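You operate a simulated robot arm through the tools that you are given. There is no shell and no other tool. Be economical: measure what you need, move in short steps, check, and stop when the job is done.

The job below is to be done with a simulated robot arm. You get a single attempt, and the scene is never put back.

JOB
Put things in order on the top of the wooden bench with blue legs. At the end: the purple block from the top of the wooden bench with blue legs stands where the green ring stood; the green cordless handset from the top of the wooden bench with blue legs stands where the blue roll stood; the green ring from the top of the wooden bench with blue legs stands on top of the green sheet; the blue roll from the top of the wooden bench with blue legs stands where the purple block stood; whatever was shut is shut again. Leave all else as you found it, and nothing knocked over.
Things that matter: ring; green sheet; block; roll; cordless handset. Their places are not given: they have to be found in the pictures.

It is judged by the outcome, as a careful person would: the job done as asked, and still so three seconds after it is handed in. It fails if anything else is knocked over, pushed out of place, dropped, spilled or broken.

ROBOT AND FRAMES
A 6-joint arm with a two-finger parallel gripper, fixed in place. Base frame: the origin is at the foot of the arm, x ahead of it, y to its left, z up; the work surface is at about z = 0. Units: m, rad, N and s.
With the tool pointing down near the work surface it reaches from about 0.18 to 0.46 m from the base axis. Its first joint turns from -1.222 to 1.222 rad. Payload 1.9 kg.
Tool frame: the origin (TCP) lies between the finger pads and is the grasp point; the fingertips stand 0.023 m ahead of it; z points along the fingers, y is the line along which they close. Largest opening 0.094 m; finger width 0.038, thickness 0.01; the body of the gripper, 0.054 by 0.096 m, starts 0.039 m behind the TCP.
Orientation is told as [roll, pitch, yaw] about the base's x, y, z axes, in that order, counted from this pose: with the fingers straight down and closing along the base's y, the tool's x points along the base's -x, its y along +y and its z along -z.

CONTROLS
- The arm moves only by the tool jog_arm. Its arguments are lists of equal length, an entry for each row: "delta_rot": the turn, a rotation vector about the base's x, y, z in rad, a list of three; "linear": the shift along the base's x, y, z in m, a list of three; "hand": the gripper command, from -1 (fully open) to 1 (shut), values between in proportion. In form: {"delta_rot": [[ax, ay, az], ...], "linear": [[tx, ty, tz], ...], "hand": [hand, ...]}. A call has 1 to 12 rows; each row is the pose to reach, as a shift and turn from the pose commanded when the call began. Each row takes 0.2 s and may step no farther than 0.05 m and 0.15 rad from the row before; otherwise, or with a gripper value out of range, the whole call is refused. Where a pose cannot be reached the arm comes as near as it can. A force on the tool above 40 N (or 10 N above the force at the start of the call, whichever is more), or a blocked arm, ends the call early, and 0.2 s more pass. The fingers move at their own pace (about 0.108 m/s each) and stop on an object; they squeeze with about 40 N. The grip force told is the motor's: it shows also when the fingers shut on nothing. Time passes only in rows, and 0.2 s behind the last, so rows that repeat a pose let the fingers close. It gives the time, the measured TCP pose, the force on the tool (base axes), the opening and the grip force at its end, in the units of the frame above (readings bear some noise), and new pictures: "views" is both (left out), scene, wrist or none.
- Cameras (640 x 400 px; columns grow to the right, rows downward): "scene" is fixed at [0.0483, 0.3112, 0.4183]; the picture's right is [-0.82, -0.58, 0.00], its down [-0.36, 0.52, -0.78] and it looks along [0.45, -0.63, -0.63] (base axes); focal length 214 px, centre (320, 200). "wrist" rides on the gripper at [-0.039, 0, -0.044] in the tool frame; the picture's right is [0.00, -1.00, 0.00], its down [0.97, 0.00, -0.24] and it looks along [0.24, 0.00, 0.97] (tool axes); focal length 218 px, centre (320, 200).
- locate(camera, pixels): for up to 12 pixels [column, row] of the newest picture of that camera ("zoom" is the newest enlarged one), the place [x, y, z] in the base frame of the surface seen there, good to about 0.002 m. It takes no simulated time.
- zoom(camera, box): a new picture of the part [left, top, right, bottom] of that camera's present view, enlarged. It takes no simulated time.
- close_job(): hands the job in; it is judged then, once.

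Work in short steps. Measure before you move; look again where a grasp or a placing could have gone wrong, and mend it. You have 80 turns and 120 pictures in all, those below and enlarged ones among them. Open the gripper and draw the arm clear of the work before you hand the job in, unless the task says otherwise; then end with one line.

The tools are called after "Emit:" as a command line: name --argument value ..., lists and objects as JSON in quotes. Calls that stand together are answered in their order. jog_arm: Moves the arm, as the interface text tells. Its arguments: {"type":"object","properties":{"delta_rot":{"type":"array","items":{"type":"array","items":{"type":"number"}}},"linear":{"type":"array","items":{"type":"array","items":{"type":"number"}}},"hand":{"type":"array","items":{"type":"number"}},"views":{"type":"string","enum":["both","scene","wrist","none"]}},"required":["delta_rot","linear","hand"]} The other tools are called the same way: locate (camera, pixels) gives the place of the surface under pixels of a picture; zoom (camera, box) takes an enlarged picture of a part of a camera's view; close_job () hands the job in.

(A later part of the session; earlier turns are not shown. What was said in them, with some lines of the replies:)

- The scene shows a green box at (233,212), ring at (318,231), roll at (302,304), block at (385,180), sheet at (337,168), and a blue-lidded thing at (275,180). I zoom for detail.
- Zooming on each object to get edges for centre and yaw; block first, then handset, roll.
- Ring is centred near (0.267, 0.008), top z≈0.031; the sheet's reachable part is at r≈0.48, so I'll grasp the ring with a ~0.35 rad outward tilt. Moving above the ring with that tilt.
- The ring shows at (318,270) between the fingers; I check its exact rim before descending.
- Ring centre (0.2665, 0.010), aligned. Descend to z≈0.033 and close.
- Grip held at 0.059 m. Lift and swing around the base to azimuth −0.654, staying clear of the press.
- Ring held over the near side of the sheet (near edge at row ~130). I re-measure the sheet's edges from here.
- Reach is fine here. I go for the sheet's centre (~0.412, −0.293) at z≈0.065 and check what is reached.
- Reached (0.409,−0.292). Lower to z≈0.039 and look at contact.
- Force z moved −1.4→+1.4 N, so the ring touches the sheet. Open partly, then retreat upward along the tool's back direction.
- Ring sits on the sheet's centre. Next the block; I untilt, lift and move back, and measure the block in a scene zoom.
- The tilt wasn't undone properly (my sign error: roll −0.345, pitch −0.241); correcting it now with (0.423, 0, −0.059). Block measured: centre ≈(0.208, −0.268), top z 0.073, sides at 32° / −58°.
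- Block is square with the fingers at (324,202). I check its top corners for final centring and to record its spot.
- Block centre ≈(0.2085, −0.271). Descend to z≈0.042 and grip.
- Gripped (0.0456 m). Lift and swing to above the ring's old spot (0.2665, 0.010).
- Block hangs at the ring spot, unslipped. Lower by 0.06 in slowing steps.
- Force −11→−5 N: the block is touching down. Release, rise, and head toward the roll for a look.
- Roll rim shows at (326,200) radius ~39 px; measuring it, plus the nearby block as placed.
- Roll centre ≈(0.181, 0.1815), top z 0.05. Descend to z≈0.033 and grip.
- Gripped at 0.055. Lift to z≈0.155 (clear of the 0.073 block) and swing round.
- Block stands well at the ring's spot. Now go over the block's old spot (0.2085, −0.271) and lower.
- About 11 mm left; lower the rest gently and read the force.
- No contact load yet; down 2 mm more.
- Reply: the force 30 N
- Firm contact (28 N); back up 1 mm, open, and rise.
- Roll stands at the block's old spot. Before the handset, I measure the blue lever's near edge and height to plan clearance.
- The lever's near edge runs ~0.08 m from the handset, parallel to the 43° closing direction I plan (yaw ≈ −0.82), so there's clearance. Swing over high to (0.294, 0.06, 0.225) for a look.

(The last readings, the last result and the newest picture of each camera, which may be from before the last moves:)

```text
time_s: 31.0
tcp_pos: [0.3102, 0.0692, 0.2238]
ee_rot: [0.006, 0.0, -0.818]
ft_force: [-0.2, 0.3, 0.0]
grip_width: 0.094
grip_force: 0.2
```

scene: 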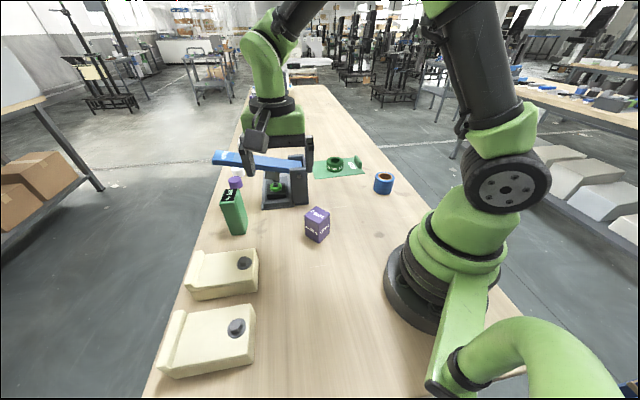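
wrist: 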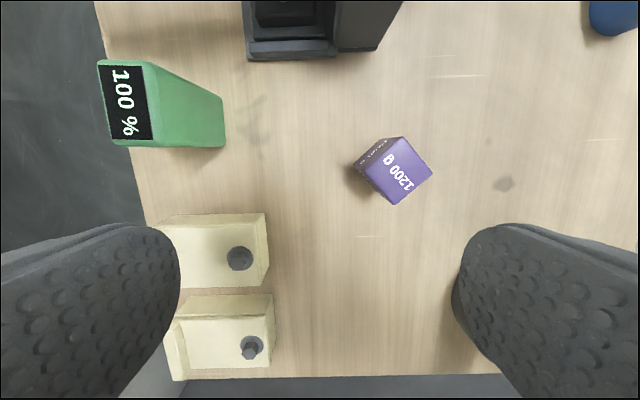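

Handset top is at (125,103), nearly aligned with the gripper. Measure its edges.

Emit:
locate --camera "wrist" --pixels '[[100, 64], [142, 63], [155, 141], [112, 143], [149, 100], [104, 100], [223, 105], [224, 145], [218, 97]]'

Emit:
zoom --camera "wrist" --box '[80, 40, 240, 160]'

```text
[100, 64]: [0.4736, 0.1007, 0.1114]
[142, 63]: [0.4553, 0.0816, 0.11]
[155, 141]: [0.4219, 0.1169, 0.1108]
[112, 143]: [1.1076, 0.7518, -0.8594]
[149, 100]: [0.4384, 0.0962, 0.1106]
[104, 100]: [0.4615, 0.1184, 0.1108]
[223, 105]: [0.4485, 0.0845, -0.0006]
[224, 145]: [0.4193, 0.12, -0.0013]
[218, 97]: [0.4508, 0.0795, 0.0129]
```

```text
3.33 times, centred on (160, 100) of wrist
```

zoom: 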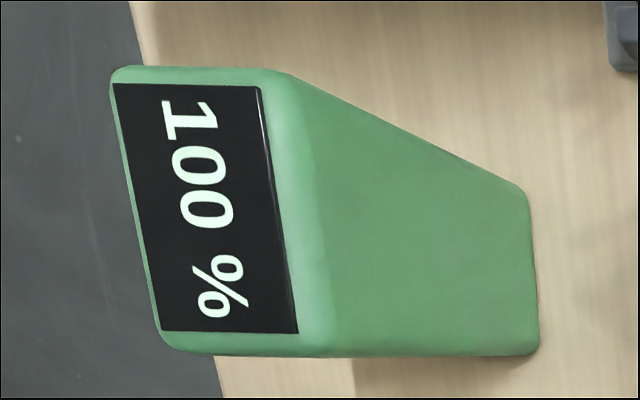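

I refine with points in the enlargement.

Emit:
locate --camera "zoom" --pixels '[[118, 76], [285, 80], [328, 345], [172, 342], [113, 90], [165, 325], [258, 88], [298, 332], [315, 200], [527, 200], [540, 340], [240, 345]]'

```text
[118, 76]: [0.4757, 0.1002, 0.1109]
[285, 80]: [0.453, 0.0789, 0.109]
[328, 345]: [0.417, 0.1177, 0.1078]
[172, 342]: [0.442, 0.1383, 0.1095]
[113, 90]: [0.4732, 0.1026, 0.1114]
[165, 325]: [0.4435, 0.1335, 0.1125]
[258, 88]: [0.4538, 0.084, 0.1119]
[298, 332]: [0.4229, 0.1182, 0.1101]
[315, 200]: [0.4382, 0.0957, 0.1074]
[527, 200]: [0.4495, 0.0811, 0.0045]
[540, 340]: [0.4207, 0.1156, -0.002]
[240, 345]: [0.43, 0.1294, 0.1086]
```

Handset centre ≈(0.447, 0.109), 0.031 × 0.053 m, thin axis at 43° — yaw −0.82 fits. Move above it at height.

Emit:
jog_arm --delta_rot '[[0, 0, 0], [0, 0, 0], [0, 0, 0], [0, 0, 0], [0, 0, 0]]' --linear '[[0.04, 0.012, 0], [0.08, 0.024, 0], [0.11, 0.032, 0], [0.137, 0.04, -0.02], [0.137, 0.04, -0.04]]' --hand '[-1, -1, -1, -1, -1]'

```text
time_s: 32.2
tcp_pos: [0.444, 0.1083, 0.1835]
ee_rot: [0.006, 0.004, -0.82]
ft_force: [0.3, 0.5, 0.5]
grip_width: 0.0942
grip_force: 0.0
out of reach, approached as far as the arm can: row 4
```

scene: 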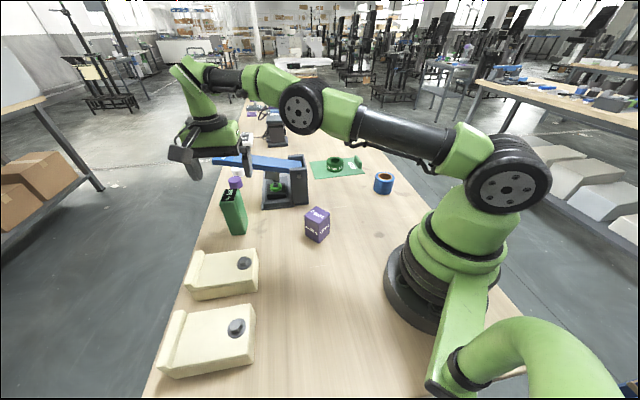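
wrist: 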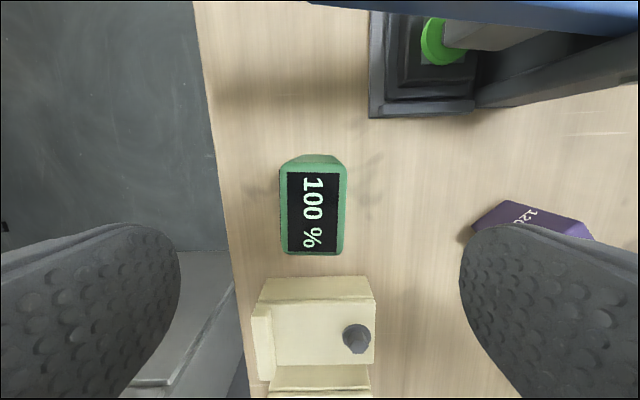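

Handset top is between the fingers at (314,212). Check its centre from here before descending.

Emit:
locate --camera "wrist" --pixels '[[284, 172], [284, 250], [343, 172], [343, 250], [314, 212], [340, 30], [450, 22]]'

```text
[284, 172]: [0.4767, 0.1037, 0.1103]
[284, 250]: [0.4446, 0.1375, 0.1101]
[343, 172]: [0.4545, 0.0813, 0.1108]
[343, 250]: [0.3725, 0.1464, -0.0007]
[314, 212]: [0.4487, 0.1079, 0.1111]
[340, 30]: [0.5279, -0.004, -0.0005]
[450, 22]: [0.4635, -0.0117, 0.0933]
```

Centre ≈(0.448, 0.109). Descend to z≈0.085, watching force.

Emit:
jog_arm --delta_rot '[[0, 0, 0], [0, 0, 0], [0, 0, 0], [0, 0, 0]]' --linear '[[0.001, 0.001, -0.03], [0.002, 0.001, -0.06], [0.002, 0.001, -0.085], [0.002, 0.001, -0.098]]' --hand '[-1, -1, -1, -1]'

```text
time_s: 33.2
tcp_pos: [0.4467, 0.1107, 0.0868]
ee_rot: [0.005, 0.002, -0.818]
ft_force: [-0.2, -0.7, -0.2]
grip_width: 0.0939
grip_force: 0.0
```

scene: 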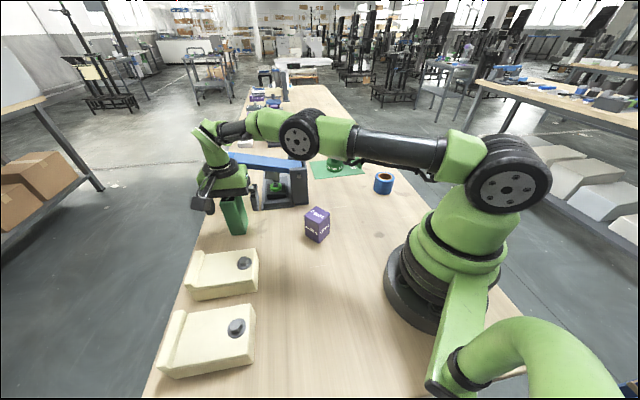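
wrist: 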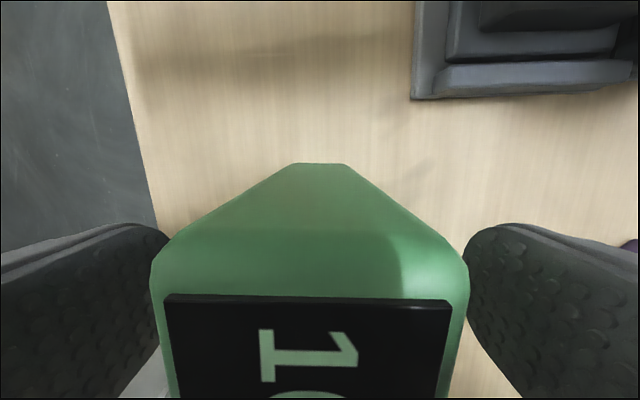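

Handset is centred between the open fingers (cols 150–470); close.

Emit:
jog_arm --delta_rot '[[0, 0, 0], [0, 0, 0], [0, 0, 0], [0, 0, 0], [0, 0, 0]]' --linear '[[0, 0, 0], [0, 0, 0], [0, 0, 0], [0, 0, 0], [0, 0, 0]]' --hand '[0, 0.5, 1, 1, 1]' --views "wrist"

```text
time_s: 34.4
tcp_pos: [0.447, 0.1099, 0.0854]
ee_rot: [0.006, 0.004, -0.82]
ft_force: [0.4, 0.1, -0.6]
grip_width: 0.0377
grip_force: 39.9
```

wrist: 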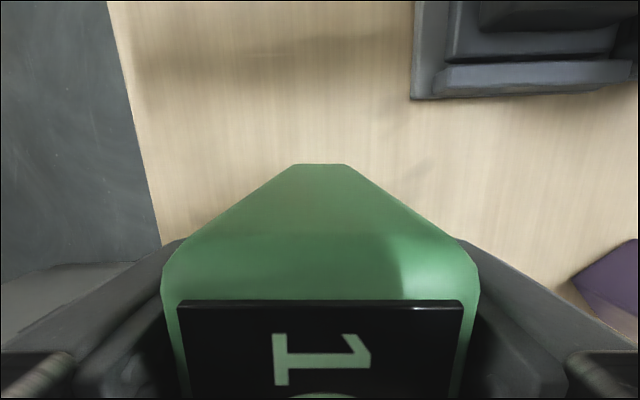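

Held at 0.038. Lift and carry inward to above the roll's old spot (0.181, 0.1815).

Emit:
jog_arm --delta_rot '[[0, 0, 0], [0, 0, 0], [0, 0, 0], [0, 0, 0.11], [0, 0, 0.22], [0, 0, 0.33], [0, 0, 0.44], [0, 0, 0.55], [0, 0, 0.55]]' --linear '[[0, 0, 0.03], [-0.01, 0, 0.065], [-0.04, 0.008, 0.09], [-0.085, 0.022, 0.1], [-0.13, 0.035, 0.1], [-0.175, 0.047, 0.1], [-0.22, 0.059, 0.1], [-0.266, 0.0715, 0.1], [-0.266, 0.0715, 0.08]]' --hand '[1, 1, 1, 1, 1, 1, 1, 1, 1]'

```text
time_s: 36.4
tcp_pos: [0.1842, 0.1805, 0.1671]
ee_rot: [0.006, 0.004, -0.267]
ft_force: [-0.4, 0.1, -2.7]
grip_width: 0.0376
grip_force: 39.8
```

scene: 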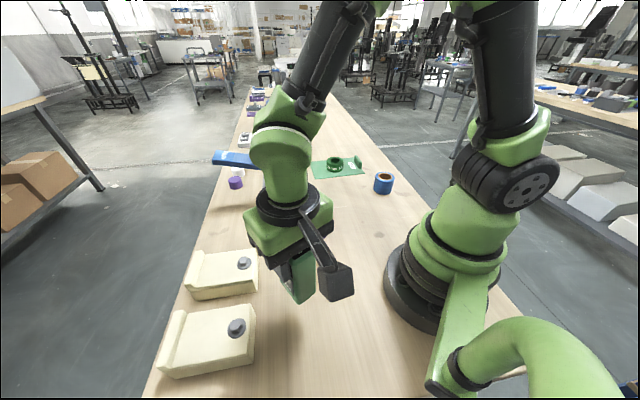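
wrist: 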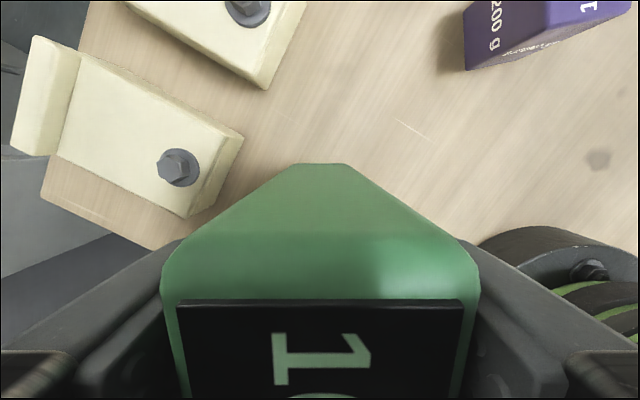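

Handset held upright, clear of the clamps. Lower ~0.077, slowly at the end.

Emit:
jog_arm --delta_rot '[[0, 0, 0], [0, 0, 0], [0, 0, 0], [0, 0, 0], [0, 0, 0]]' --linear '[[-0.001, 0, -0.035], [-0.001, 0, -0.062], [-0.001, 0, -0.074], [-0.001, 0, -0.078], [-0.001, 0, -0.078]]' --hand '[1, 1, 1, 1, 1]' --views "scene"

Emit:
zoom --camera "scene" --box '[250, 220, 370, 330]'

```text
time_s: 37.6
tcp_pos: [0.1814, 0.181, 0.0881]
ee_rot: [0.005, 0.003, -0.267]
ft_force: [0.6, -0.1, -2.9]
grip_width: 0.0377
grip_force: 39.8
```

scene: 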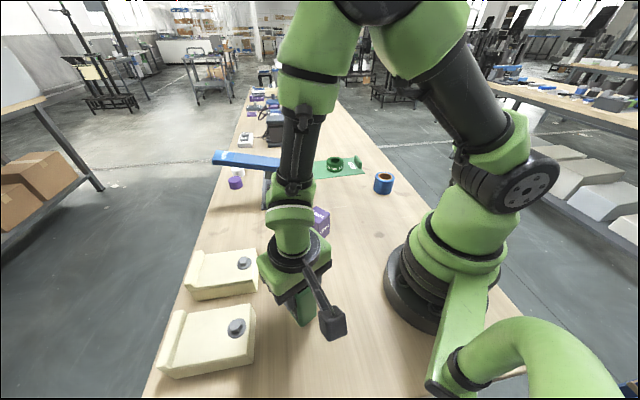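

```text
3.64 times, centred on (310, 275) of scene
```

zoom: 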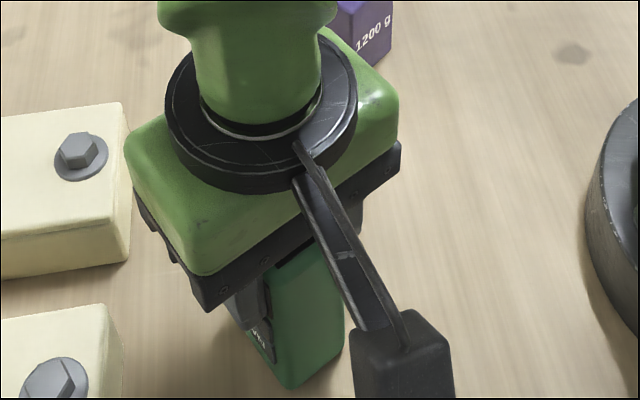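

Still −2.9 N hanging weight, so not yet touching; lower in 1 mm steps.

Emit:
jog_arm --delta_rot '[[0, 0, 0], [0, 0, 0]]' --linear '[[0, 0, -0.001], [0, 0, -0.0015]]' --hand '[1, 1]' --views "none"

```text
time_s: 38.2
tcp_pos: [0.1813, 0.1818, 0.0876]
ee_rot: [0.007, 0.003, -0.27]
ft_force: [0.4, -0.6, -1.8]
grip_width: 0.0379
grip_force: 39.7
```

Slight change; another 1 mm.

Emit:
jog_arm --delta_rot '[[0, 0, 0], [0, 0, 0]]' --linear '[[0, 0, -0.0005], [0, 0, -0.001]]' --hand '[1, 1]' --views "none"

```text
time_s: 38.8
tcp_pos: [0.1816, 0.182, 0.0863]
ee_rot: [0.009, 0.002, -0.269]
ft_force: [-5.8, 4.1, 17.0]
grip_width: 0.0379
grip_force: 40.5
```

Contact (17 N). Back off 0.7 mm, open gently, rise straight up.

Emit:
jog_arm --delta_rot '[[0, 0, 0], [0, 0, 0], [0, 0, 0], [0, 0, 0], [0, 0, 0], [0, 0, 0], [0, 0, 0], [0, 0, 0]]' --linear '[[0, 0, 0.0007], [0, 0, 0.0007], [0, 0, 0.0007], [0, 0, 0.0007], [0, 0, 0.03], [0, 0, 0.07], [0, 0, 0.11], [0.01, -0.03, 0.12]]' --hand '[1, 0, -0.4, -0.5, -0.5, -0.5, -0.5, -0.5]'

```text
time_s: 40.6
tcp_pos: [0.1898, 0.1509, 0.2059]
ee_rot: [0.004, 0.003, -0.268]
ft_force: [-0.1, -0.1, 0.3]
grip_width: 0.0704
grip_force: 0.2
```

scene: 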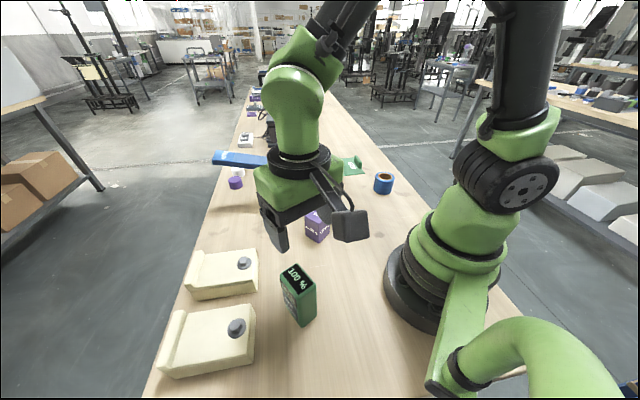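
wrist: 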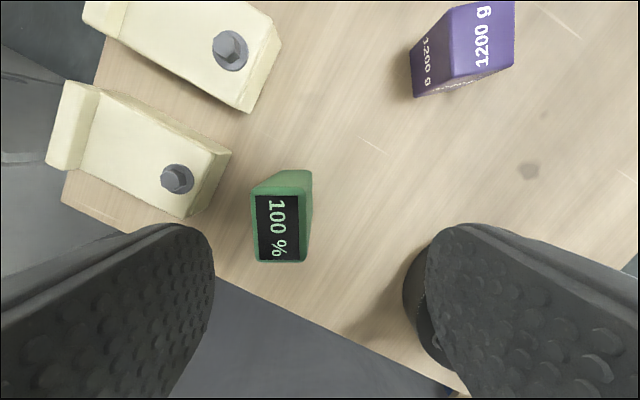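

Handset stands where the roll was. Draw the arm up and away to the side, open, and verify the whole scene.

Emit:
jog_arm --delta_rot '[[0, 0, 0], [0, 0, 0], [0, 0, 0], [0, 0, 0], [0, 0, 0], [0, 0, 0]]' --linear '[[0.01, -0.03, 0.03], [0.02, -0.07, 0.05], [0.04, -0.11, 0.07], [0.06, -0.15, 0.09], [0.08, -0.19, 0.1], [0.08, -0.19, 0.1]]' --hand '[-1, -1, -1, -1, -1, -1]'

Emit:
zoom --camera "scene" --box '[160, 130, 420, 380]'

Emit:
locate --camera "scene" --pixels '[[297, 275], [316, 213], [384, 174], [384, 182], [335, 158], [320, 162]]'

```text
time_s: 42.0
tcp_pos: [0.2696, -0.0391, 0.3063]
ee_rot: [0.006, 0.004, -0.269]
ft_force: [0.0, 0.9, 0.1]
grip_width: 0.094
grip_force: 0.1
```

scene: 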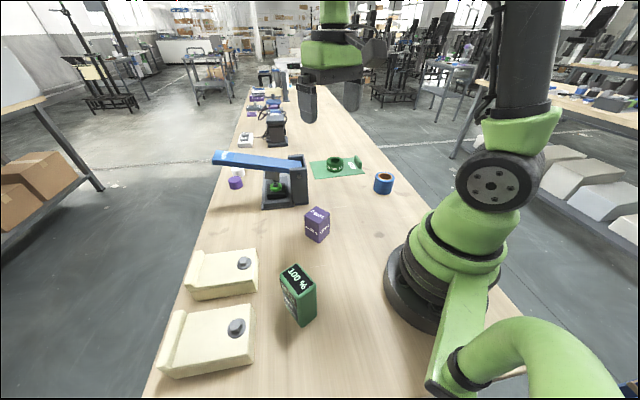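
wrist: 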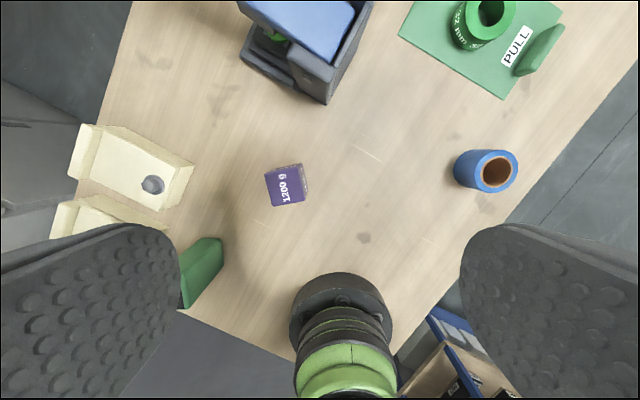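

```text
1.60 times, centred on (290, 255) of scene
```

zoom: 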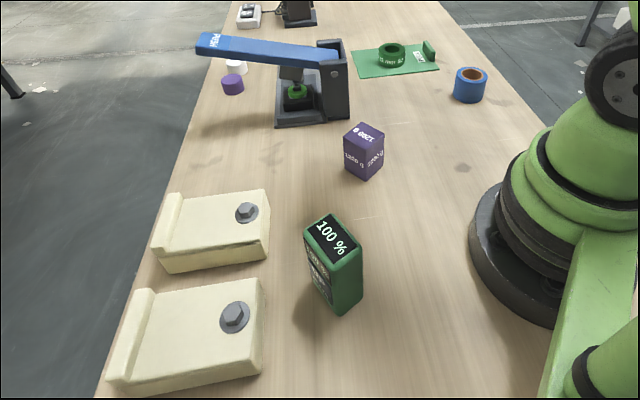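

```text
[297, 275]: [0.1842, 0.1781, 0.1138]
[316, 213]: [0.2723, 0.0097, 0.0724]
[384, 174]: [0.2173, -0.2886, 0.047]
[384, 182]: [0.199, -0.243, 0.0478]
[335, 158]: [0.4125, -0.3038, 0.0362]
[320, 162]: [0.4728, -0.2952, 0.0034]
```

All four items are upright on their target spots, the lever press, clamps and caps are unmoved, and the arm is clear with the gripper open; handing in.

Emit:
close_job

```text
The job is handed in.
```

The job is handed in: the ring is on the green sheet, the block is where the ring was, the roll is where the block was, and the handset is where the roll was. All four are upright, nothing else moved in the last pictures, and nothing had to be opened or shut.
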